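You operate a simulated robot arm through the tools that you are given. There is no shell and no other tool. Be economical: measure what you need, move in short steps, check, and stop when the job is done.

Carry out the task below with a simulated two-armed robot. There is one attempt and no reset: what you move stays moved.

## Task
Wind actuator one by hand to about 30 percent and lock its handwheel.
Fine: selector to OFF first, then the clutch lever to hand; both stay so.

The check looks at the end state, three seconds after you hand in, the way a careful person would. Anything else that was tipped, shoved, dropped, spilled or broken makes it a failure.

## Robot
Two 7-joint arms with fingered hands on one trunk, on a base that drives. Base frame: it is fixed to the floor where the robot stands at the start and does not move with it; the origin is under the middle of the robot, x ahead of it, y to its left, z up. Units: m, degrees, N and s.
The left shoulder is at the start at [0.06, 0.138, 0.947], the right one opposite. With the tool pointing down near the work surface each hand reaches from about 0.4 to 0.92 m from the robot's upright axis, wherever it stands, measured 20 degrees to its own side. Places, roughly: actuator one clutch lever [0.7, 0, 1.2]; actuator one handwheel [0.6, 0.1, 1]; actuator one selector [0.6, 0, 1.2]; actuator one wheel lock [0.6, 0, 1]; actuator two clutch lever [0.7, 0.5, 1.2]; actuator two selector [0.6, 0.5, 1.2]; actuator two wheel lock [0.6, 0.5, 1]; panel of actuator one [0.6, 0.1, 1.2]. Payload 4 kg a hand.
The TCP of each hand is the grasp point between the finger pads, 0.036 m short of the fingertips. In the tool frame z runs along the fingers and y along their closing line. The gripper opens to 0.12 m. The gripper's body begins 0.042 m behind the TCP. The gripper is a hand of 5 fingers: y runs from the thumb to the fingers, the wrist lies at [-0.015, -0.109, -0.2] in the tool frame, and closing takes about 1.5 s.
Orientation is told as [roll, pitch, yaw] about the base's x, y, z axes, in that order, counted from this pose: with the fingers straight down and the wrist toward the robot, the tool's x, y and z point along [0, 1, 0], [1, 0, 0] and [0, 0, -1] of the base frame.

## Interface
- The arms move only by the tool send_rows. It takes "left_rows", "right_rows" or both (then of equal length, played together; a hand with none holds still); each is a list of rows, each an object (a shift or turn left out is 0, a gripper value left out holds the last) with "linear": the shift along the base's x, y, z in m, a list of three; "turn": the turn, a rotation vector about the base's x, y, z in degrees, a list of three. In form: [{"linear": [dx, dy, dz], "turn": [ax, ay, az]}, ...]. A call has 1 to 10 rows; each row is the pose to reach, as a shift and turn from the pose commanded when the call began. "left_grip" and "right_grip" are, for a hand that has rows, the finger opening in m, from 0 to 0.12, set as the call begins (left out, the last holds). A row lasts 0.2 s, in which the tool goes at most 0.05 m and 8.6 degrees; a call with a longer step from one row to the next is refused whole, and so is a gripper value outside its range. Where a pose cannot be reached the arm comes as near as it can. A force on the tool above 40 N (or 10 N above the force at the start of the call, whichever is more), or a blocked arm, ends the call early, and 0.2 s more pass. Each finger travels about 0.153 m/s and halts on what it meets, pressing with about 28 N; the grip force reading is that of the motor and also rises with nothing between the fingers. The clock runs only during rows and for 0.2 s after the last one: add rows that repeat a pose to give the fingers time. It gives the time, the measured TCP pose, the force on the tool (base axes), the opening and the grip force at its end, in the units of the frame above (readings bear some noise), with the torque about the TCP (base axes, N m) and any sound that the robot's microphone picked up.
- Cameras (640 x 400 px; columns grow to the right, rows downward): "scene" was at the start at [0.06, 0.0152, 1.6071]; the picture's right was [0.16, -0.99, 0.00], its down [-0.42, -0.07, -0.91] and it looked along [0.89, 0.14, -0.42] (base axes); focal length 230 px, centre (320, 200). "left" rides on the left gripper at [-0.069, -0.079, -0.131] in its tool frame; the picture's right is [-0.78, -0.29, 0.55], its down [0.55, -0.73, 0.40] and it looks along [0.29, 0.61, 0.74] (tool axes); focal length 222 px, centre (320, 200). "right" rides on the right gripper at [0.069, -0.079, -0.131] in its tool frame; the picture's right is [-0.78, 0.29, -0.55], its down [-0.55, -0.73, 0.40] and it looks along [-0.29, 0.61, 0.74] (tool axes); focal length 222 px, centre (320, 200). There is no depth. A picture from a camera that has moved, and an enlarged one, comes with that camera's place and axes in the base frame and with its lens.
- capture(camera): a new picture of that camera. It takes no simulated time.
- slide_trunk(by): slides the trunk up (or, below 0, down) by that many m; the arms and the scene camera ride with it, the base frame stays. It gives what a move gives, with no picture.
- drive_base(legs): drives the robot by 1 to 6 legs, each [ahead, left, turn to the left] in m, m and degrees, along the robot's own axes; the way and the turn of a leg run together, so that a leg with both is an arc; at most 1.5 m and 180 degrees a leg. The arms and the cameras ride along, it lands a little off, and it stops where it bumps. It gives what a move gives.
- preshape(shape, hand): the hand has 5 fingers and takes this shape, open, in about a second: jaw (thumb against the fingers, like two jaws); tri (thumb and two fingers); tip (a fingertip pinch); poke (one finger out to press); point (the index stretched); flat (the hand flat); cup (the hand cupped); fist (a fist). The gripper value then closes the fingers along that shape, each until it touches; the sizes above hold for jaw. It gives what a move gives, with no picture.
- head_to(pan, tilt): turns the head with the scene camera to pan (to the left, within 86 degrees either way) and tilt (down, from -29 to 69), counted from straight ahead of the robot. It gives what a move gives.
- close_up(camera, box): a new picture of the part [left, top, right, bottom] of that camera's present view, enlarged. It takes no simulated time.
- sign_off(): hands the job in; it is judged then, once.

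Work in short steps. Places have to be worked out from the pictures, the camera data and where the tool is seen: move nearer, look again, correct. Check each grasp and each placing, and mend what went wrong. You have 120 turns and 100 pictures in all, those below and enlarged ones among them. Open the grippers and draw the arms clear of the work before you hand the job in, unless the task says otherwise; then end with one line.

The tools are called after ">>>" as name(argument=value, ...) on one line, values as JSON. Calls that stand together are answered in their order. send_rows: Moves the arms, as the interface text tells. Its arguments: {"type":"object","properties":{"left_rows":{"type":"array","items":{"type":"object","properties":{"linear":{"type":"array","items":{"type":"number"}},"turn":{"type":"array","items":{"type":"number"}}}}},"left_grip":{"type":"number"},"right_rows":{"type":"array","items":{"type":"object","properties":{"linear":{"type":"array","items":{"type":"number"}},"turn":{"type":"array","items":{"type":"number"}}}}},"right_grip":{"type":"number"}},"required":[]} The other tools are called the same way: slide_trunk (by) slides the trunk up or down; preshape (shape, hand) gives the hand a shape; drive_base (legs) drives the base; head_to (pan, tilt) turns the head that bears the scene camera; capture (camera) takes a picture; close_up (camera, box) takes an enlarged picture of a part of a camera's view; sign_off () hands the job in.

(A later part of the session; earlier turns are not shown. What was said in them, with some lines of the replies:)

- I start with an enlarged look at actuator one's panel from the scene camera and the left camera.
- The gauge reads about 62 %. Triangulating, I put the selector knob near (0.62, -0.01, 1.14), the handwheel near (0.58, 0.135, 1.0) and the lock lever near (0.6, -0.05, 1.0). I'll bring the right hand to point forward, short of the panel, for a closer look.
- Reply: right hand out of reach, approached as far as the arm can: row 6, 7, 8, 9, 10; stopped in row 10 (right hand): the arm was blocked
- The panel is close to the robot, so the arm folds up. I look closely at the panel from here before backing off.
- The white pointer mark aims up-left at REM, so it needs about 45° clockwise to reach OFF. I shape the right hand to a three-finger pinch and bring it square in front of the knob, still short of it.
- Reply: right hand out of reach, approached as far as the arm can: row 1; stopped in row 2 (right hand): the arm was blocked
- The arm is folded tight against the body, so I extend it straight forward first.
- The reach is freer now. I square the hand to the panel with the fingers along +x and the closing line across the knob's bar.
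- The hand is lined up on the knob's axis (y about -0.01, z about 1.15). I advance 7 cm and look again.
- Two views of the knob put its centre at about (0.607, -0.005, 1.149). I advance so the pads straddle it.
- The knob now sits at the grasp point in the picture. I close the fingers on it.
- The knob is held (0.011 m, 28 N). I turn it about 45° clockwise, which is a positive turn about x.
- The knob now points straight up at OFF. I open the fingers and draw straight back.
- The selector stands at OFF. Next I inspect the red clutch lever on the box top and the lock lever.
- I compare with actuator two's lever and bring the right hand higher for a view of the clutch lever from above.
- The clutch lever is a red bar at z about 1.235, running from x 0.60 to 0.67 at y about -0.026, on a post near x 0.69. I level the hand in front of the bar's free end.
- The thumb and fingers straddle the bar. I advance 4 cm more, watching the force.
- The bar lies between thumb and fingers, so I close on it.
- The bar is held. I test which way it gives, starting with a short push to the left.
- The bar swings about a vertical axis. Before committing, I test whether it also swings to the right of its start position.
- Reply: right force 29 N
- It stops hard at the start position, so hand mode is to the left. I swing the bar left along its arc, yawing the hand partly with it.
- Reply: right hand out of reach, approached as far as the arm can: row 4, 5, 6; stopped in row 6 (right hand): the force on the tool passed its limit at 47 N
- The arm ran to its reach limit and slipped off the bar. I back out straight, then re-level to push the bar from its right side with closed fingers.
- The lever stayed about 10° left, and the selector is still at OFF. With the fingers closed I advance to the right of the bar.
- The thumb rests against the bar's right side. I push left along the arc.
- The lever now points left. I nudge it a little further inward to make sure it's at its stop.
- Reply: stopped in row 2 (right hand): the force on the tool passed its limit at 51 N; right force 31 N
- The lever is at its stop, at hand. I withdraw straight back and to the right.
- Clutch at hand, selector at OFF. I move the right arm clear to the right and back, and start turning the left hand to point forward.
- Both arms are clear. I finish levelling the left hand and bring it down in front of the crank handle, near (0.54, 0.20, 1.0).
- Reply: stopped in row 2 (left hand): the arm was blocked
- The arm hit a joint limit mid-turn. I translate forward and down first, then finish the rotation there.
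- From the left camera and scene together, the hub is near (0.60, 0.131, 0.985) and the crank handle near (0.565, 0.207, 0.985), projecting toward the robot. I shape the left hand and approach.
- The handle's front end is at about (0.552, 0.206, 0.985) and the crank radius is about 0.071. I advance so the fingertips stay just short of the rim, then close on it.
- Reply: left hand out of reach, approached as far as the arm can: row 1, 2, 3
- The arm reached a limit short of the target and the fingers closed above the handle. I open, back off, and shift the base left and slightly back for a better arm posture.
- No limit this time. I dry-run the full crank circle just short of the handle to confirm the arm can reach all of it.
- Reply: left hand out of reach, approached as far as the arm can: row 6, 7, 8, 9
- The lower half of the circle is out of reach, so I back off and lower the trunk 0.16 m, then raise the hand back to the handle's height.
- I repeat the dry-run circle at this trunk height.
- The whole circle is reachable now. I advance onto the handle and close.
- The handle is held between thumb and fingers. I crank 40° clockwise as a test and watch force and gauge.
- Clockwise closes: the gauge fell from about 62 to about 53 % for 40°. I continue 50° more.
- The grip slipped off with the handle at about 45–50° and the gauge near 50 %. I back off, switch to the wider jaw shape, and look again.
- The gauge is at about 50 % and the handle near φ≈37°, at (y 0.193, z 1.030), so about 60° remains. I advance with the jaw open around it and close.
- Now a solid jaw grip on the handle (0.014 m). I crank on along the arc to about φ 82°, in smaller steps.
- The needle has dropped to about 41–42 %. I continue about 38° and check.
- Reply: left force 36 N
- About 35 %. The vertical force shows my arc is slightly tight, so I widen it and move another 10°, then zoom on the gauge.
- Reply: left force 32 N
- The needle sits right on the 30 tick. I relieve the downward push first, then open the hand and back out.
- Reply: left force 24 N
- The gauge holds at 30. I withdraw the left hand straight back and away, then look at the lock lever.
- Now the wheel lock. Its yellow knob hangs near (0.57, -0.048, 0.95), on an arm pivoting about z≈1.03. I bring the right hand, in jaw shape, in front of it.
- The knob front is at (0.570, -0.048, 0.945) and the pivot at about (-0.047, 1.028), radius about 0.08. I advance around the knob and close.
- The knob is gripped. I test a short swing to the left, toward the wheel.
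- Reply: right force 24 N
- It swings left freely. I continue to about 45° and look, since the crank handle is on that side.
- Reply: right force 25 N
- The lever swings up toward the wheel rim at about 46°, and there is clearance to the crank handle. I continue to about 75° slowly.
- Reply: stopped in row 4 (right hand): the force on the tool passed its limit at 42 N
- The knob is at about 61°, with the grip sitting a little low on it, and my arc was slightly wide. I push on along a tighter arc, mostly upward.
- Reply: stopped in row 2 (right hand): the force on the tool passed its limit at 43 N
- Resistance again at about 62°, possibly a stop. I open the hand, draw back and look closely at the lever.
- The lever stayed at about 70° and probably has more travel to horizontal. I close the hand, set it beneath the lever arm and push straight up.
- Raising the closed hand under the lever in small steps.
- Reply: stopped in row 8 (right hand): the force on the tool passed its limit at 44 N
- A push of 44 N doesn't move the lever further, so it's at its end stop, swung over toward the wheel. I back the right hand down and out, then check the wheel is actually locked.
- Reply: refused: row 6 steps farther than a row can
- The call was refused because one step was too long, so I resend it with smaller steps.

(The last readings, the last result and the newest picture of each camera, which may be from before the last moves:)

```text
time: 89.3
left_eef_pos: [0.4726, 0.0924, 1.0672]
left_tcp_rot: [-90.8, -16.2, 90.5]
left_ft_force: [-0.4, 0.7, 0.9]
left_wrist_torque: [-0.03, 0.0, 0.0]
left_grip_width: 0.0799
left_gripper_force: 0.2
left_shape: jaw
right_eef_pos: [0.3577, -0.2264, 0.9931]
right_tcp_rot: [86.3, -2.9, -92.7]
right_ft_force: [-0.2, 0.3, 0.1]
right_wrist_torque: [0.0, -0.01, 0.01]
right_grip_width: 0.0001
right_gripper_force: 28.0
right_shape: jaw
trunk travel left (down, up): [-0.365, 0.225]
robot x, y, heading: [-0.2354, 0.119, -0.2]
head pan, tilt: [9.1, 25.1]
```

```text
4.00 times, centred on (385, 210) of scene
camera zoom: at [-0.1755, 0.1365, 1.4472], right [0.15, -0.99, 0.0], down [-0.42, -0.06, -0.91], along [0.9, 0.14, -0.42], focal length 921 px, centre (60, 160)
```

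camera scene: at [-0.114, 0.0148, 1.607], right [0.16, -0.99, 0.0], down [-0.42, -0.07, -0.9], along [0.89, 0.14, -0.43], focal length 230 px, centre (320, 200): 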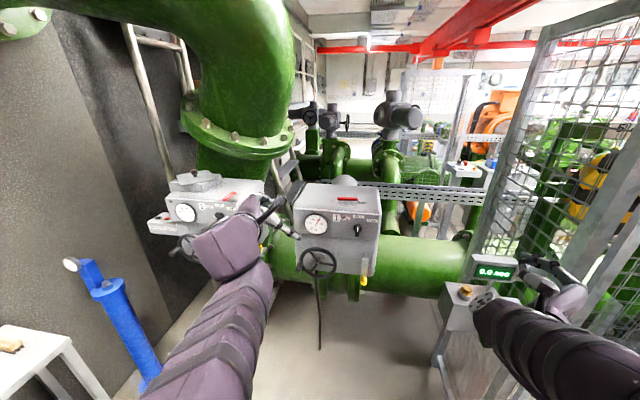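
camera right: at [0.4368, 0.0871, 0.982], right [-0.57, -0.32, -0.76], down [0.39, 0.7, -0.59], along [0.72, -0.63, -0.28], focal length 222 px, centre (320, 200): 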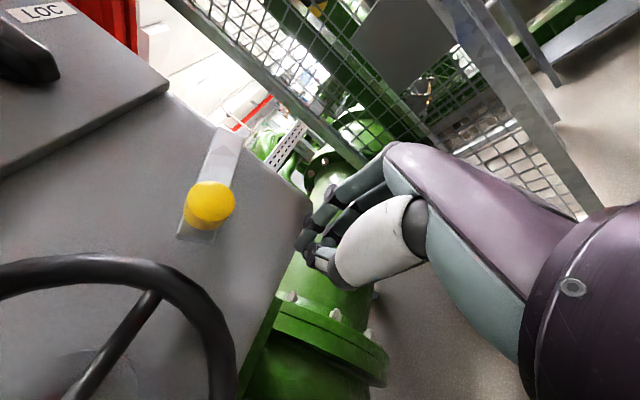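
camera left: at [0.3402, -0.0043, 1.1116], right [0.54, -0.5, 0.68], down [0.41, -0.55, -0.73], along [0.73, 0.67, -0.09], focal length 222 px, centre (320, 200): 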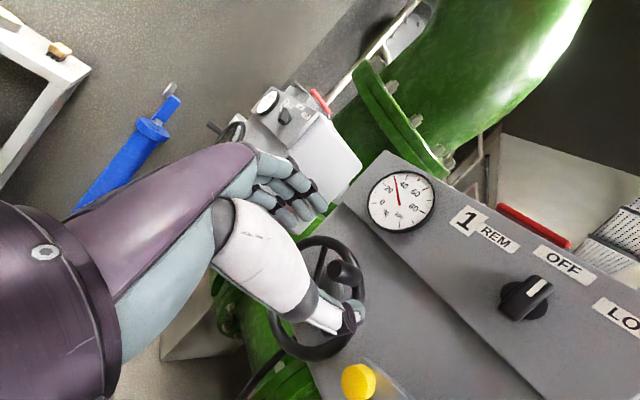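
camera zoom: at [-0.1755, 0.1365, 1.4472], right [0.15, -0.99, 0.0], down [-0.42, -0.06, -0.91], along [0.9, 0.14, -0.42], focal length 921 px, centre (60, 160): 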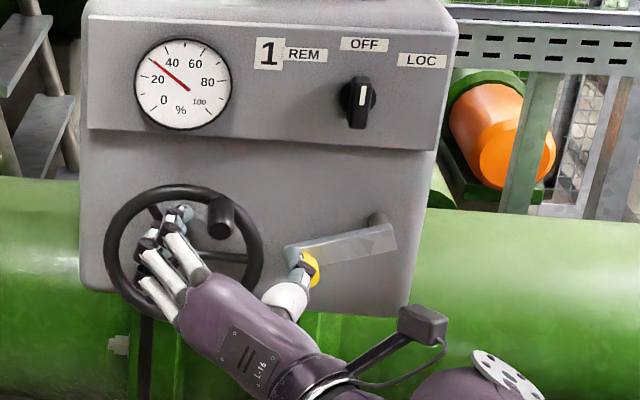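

The two arms brushed and the open thumb would foul the lock knob. I move the right arm further away, close the left hand and set it to the left of the handle for a gentle nudge test.

>>> send_rows(left_rows=[{"linear": [-0.02, 0.02, 0]}, {"linear": [-0.03, 0.05, 0]}, {"linear": [-0.03, 0.06, -0.005]}, {"linear": [-0.03, 0.06, -0.01]}, {"linear": [-0.03, 0.06, -0.01]}, {"linear": [-0.03, 0.06, -0.01]}], right_rows=[{"linear": [-0.02, -0.02, 0]}, {"linear": [-0.04, -0.04, 0]}, {"linear": [-0.05, -0.06, 0]}, {"linear": [-0.06, -0.08, 0]}, {"linear": [-0.06, -0.1, 0]}, {"linear": [-0.06, -0.12, 0]}], left_grip=0.0)

>>> send_rows(left_rows=[{"linear": [0.03, 0, 0]}, {"linear": [0.06, 0, 0]}, {"linear": [0.09, 0, 0]}, {"linear": [0.105, 0, 0]}, {"linear": [0.105, 0, 0]}])

>>> capture(camera="left")

>>> close_up(camera="scene", box=[330, 160, 440, 260])

```text
time: 90.7
left_eef_pos: [0.4429, 0.1461, 1.0423]
left_tcp_rot: [-89.8, -17.2, 89.6]
left_ft_force: [0.3, 0.0, 0.3]
left_wrist_torque: [0.01, 0.03, -0.02]
left_grip_width: 0.0
left_gripper_force: 28.2
left_shape: jaw
right_eef_pos: [0.302, -0.3271, 1.0029]
right_tcp_rot: [87.5, -2.6, -90.6]
right_ft_force: [-0.4, 0.2, 0.7]
right_wrist_torque: [-0.01, -0.01, 0.05]
right_grip_width: 0.0001
right_gripper_force: 28.4
right_shape: jaw
trunk travel left (down, up): [-0.365, 0.225]
robot x, y, heading: [-0.2364, 0.1242, -0.5]
head pan, tilt: [9.1, 25.1]
```

```text
time: 91.9
left_eef_pos: [0.5502, 0.1456, 1.0438]
left_tcp_rot: [-89.8, -17.2, 89.8]
left_ft_force: [0.1, 1.3, 0.4]
left_wrist_torque: [0.02, 0.0, 0.0]
left_grip_width: 0.0002
left_gripper_force: 27.9
left_shape: jaw
right_eef_pos: [0.3025, -0.3266, 1.0027]
right_tcp_rot: [87.4, -2.7, -90.6]
right_ft_force: [-0.5, -0.8, -0.2]
right_wrist_torque: [0.03, -0.02, 0.0]
right_grip_width: 0.0004
right_gripper_force: 27.9
right_shape: jaw
trunk travel left (down, up): [-0.365, 0.225]
robot x, y, heading: [-0.2341, 0.1237, -0.3]
head pan, tilt: [9.1, 25.1]
```

```text
14 pictures are left
camera left: at [0.4179, 0.0497, 1.0883], right [0.55, -0.51, 0.66], down [0.39, -0.54, -0.74], along [0.74, 0.67, -0.1], focal length 222 px, centre (320, 200)
```

left: 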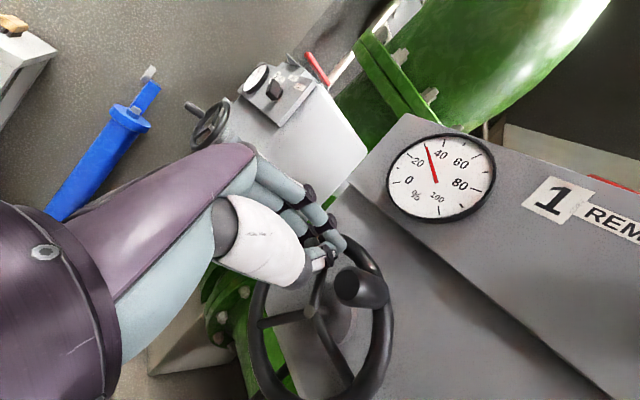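

```text
4.00 times, centred on (385, 210) of scene
camera zoom: at [-0.1755, 0.1365, 1.4472], right [0.15, -0.99, 0.0], down [-0.42, -0.06, -0.91], along [0.9, 0.14, -0.42], focal length 921 px, centre (60, 160)
```

zoom: 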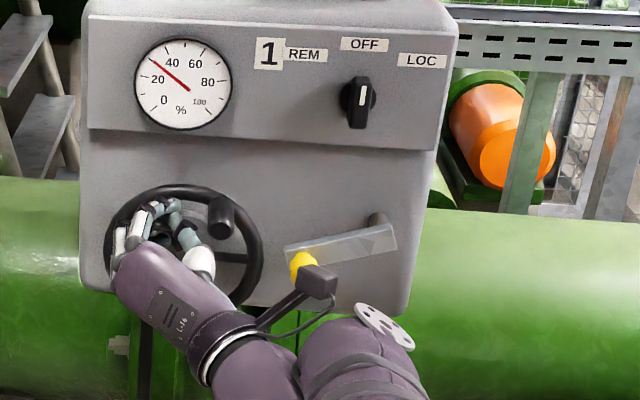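

Nudging right gently toward the handle.

>>> send_rows(left_rows=[{"linear": [0, -0.006, 0]}, {"linear": [0, -0.012, 0]}, {"linear": [0, -0.016, 0]}])

```text
time: 92.7
left_eef_pos: [0.5505, 0.133, 1.0428]
left_tcp_rot: [-89.7, -17.1, 89.9]
left_ft_force: [-4.7, 7.7, -4.5]
left_wrist_torque: [0.09, 0.01, -0.03]
left_grip_width: 0.0002
left_gripper_force: 28.5
left_shape: jaw
right_eef_pos: [0.3035, -0.3272, 1.0036]
right_tcp_rot: [87.4, -2.5, -90.7]
right_ft_force: [-0.2, 0.6, -0.5]
right_wrist_torque: [-0.02, -0.02, 0.0]
right_grip_width: 0.0
right_gripper_force: 27.6
right_shape: jaw
trunk travel left (down, up): [-0.365, 0.225]
robot x, y, heading: [-0.2368, 0.1223, -0.6]
head pan, tilt: [9.1, 25.1]
```

Contact, with about 8 N. I push 5 mm more.

>>> send_rows(left_rows=[{"linear": [0, -0.003, 0]}, {"linear": [0, -0.006, 0]}, {"linear": [0, -0.006, 0]}])

>>> close_up(camera="scene", box=[335, 160, 375, 200])

```text
time: 93.5
left_eef_pos: [0.5513, 0.1266, 1.0428]
left_tcp_rot: [-89.5, -17.2, 89.8]
left_ft_force: [-5.2, 10.1, -13.0]
left_wrist_torque: [0.16, -0.02, -0.03]
left_grip_width: 0.0
left_gripper_force: 28.0
left_shape: jaw
right_eef_pos: [0.3024, -0.326, 1.0025]
right_tcp_rot: [87.5, -2.7, -90.6]
right_ft_force: [-0.5, 0.7, 0.1]
right_wrist_torque: [-0.02, -0.01, 0.03]
right_grip_width: 0.0002
right_gripper_force: 28.2
right_shape: jaw
trunk travel left (down, up): [-0.365, 0.225]
robot x, y, heading: [-0.2393, 0.1227, -0.6]
head pan, tilt: [9.1, 25.1]
```

```text
10.00 times, centred on (355, 180) of scene
camera zoom: at [-0.1748, 0.1379, 1.447], right [0.15, -0.99, 0.0], down [-0.42, -0.07, -0.91], along [0.9, 0.14, -0.42], focal length 2302 px, centre (-30, 400)
```

zoom: 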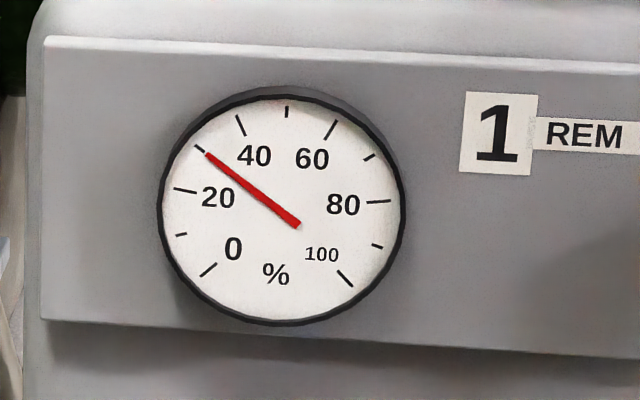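

The gauge is unchanged so far. I push a few millimetres more to be sure.

>>> send_rows(left_rows=[{"linear": [0, -0.004, 0]}, {"linear": [0, -0.008, 0]}, {"linear": [0, -0.008, 0]}])

>>> close_up(camera="scene", box=[335, 160, 435, 260])

>>> close_up(camera="left", box=[220, 180, 420, 320])

```text
time: 94.3
left_eef_pos: [0.5508, 0.1217, 1.0411]
left_tcp_rot: [-89.5, -17.0, 90.0]
left_ft_force: [-7.4, 21.6, -17.6]
left_wrist_torque: [0.17, -0.01, 0.06]
left_grip_width: 0.0
left_gripper_force: 27.6
left_shape: jaw
right_eef_pos: [0.3049, -0.325, 1.0027]
right_tcp_rot: [87.4, -2.8, -90.6]
right_ft_force: [0.8, 0.3, 0.1]
right_wrist_torque: [0.0, 0.01, -0.05]
right_grip_width: 0.0001
right_gripper_force: 27.6
right_shape: jaw
trunk travel left (down, up): [-0.365, 0.225]
robot x, y, heading: [-0.2385, 0.1224, -0.6]
head pan, tilt: [9.1, 25.1]
```

```text
4.00 times, centred on (385, 210) of scene
camera zoom: at [-0.1745, 0.1393, 1.447], right [0.15, -0.99, 0.0], down [-0.42, -0.07, -0.91], along [0.89, 0.14, -0.42], focal length 921 px, centre (60, 160)
```

zoom: 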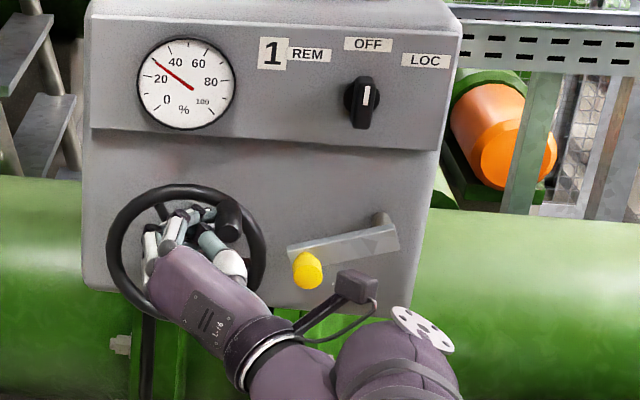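

```text
2.86 times, centred on (320, 250) of left
camera zoom: at [0.4197, 0.0243, 1.0863], right [0.55, -0.51, 0.66], down [0.39, -0.54, -0.74], along [0.73, 0.67, -0.1], focal length 635 px, centre (320, 57)
```

zoom: 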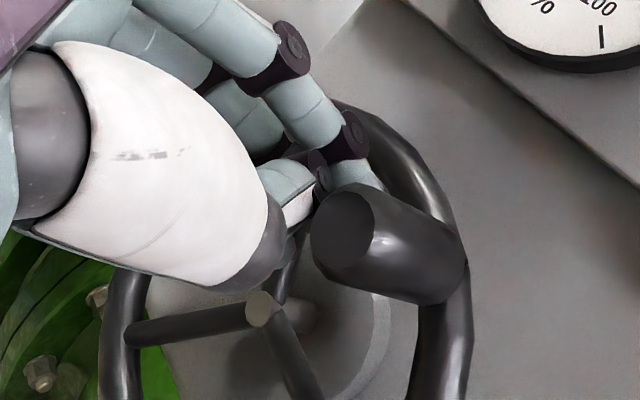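

The wheel resists about 28 N without moving and the gauge stays at 30, whereas it turned with under 10 N before, so it's locked. I ease off, back the left hand out and open both hands.

>>> send_rows(left_rows=[{"linear": [0, 0.012, 0]}, {"linear": [0, 0.025, 0]}, {"linear": [-0.04, 0.03, 0]}, {"linear": [-0.08, 0.03, 0]}, {"linear": [-0.12, 0.04, 0]}, {"linear": [-0.15, 0.07, 0]}, {"linear": [-0.17, 0.11, 0]}, {"linear": [-0.18, 0.15, 0]}, {"linear": [-0.18, 0.18, 0]}])

>>> send_rows(left_rows=[{"linear": [0, 0, 0]}, {"linear": [0, 0, 0]}, {"linear": [0, 0, 0]}, {"linear": [0, 0, 0]}, {"linear": [0, 0, 0]}], right_rows=[{"linear": [0, 0, 0]}, {"linear": [0, 0, 0]}, {"linear": [0, 0, 0]}, {"linear": [0, 0, 0]}, {"linear": [0, 0, 0]}], left_grip=0.1, right_grip=0.1)

>>> close_up(camera="scene", box=[330, 130, 440, 260])

>>> capture(camera="scene")

```text
time: 96.3
left_eef_pos: [0.3711, 0.2957, 1.0452]
left_tcp_rot: [-89.8, -17.0, 89.7]
left_ft_force: [0.4, -0.5, 0.2]
left_wrist_torque: [0.02, 0.03, -0.01]
left_grip_width: 0.0
left_gripper_force: 28.2
left_shape: jaw
right_eef_pos: [0.3031, -0.327, 1.0038]
right_tcp_rot: [87.4, -2.6, -90.7]
right_ft_force: [-0.4, 0.3, 0.6]
right_wrist_torque: [0.02, -0.02, 0.01]
right_grip_width: 0.0
right_gripper_force: 27.8
right_shape: jaw
trunk travel left (down, up): [-0.365, 0.225]
robot x, y, heading: [-0.2397, 0.1212, -0.5]
head pan, tilt: [9.1, 25.1]
```

```text
time: 97.5
left_eef_pos: [0.3701, 0.296, 1.0454]
left_tcp_rot: [-89.7, -17.1, 89.8]
left_ft_force: [0.7, 0.7, 0.7]
left_wrist_torque: [0.01, 0.02, -0.01]
left_grip_width: 0.0999
left_gripper_force: 0.0
left_shape: jaw
right_eef_pos: [0.3043, -0.3267, 1.0018]
right_tcp_rot: [87.4, -2.6, -90.7]
right_ft_force: [-0.7, 0.0, -0.2]
right_wrist_torque: [0.01, 0.0, -0.01]
right_grip_width: 0.0997
right_gripper_force: 0.1
right_shape: jaw
trunk travel left (down, up): [-0.365, 0.225]
robot x, y, heading: [-0.2363, 0.1221, -0.3]
head pan, tilt: [9.1, 25.1]
```

```text
3.08 times, centred on (385, 195) of scene
camera zoom: at [-0.1755, 0.1365, 1.4471], right [0.15, -0.99, 0.0], down [-0.42, -0.06, -0.91], along [0.9, 0.14, -0.42], focal length 708 px, centre (120, 215)
```

zoom: 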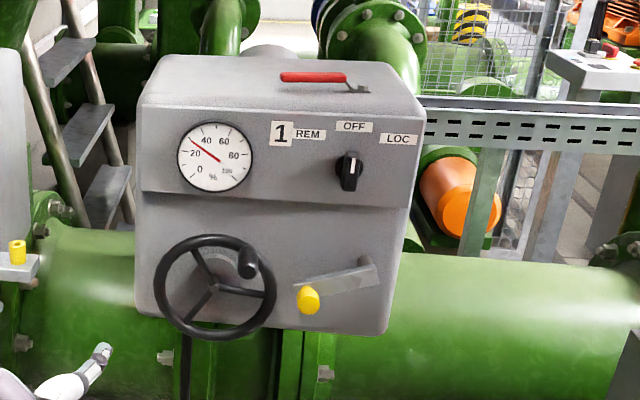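

```text
8 pictures are left
camera scene: at [-0.1755, 0.1365, 1.4471], right [0.15, -0.99, 0.0], down [-0.42, -0.06, -0.91], along [0.9, 0.14, -0.42], focal length 230 px, centre (320, 200)
```

scene: 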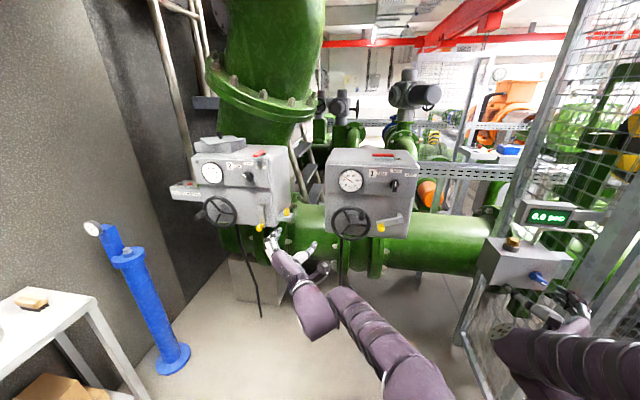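

Everything is as asked: selector at OFF, clutch at hand, gauge at 30, lock lever over. Both hands are open and clear, so I hand in.

>>> sign_off()

```text
The job is handed in.
```

Actuator one is wound by hand to about 30 percent and its handwheel is locked, with the selector left at OFF and the clutch lever at hand.
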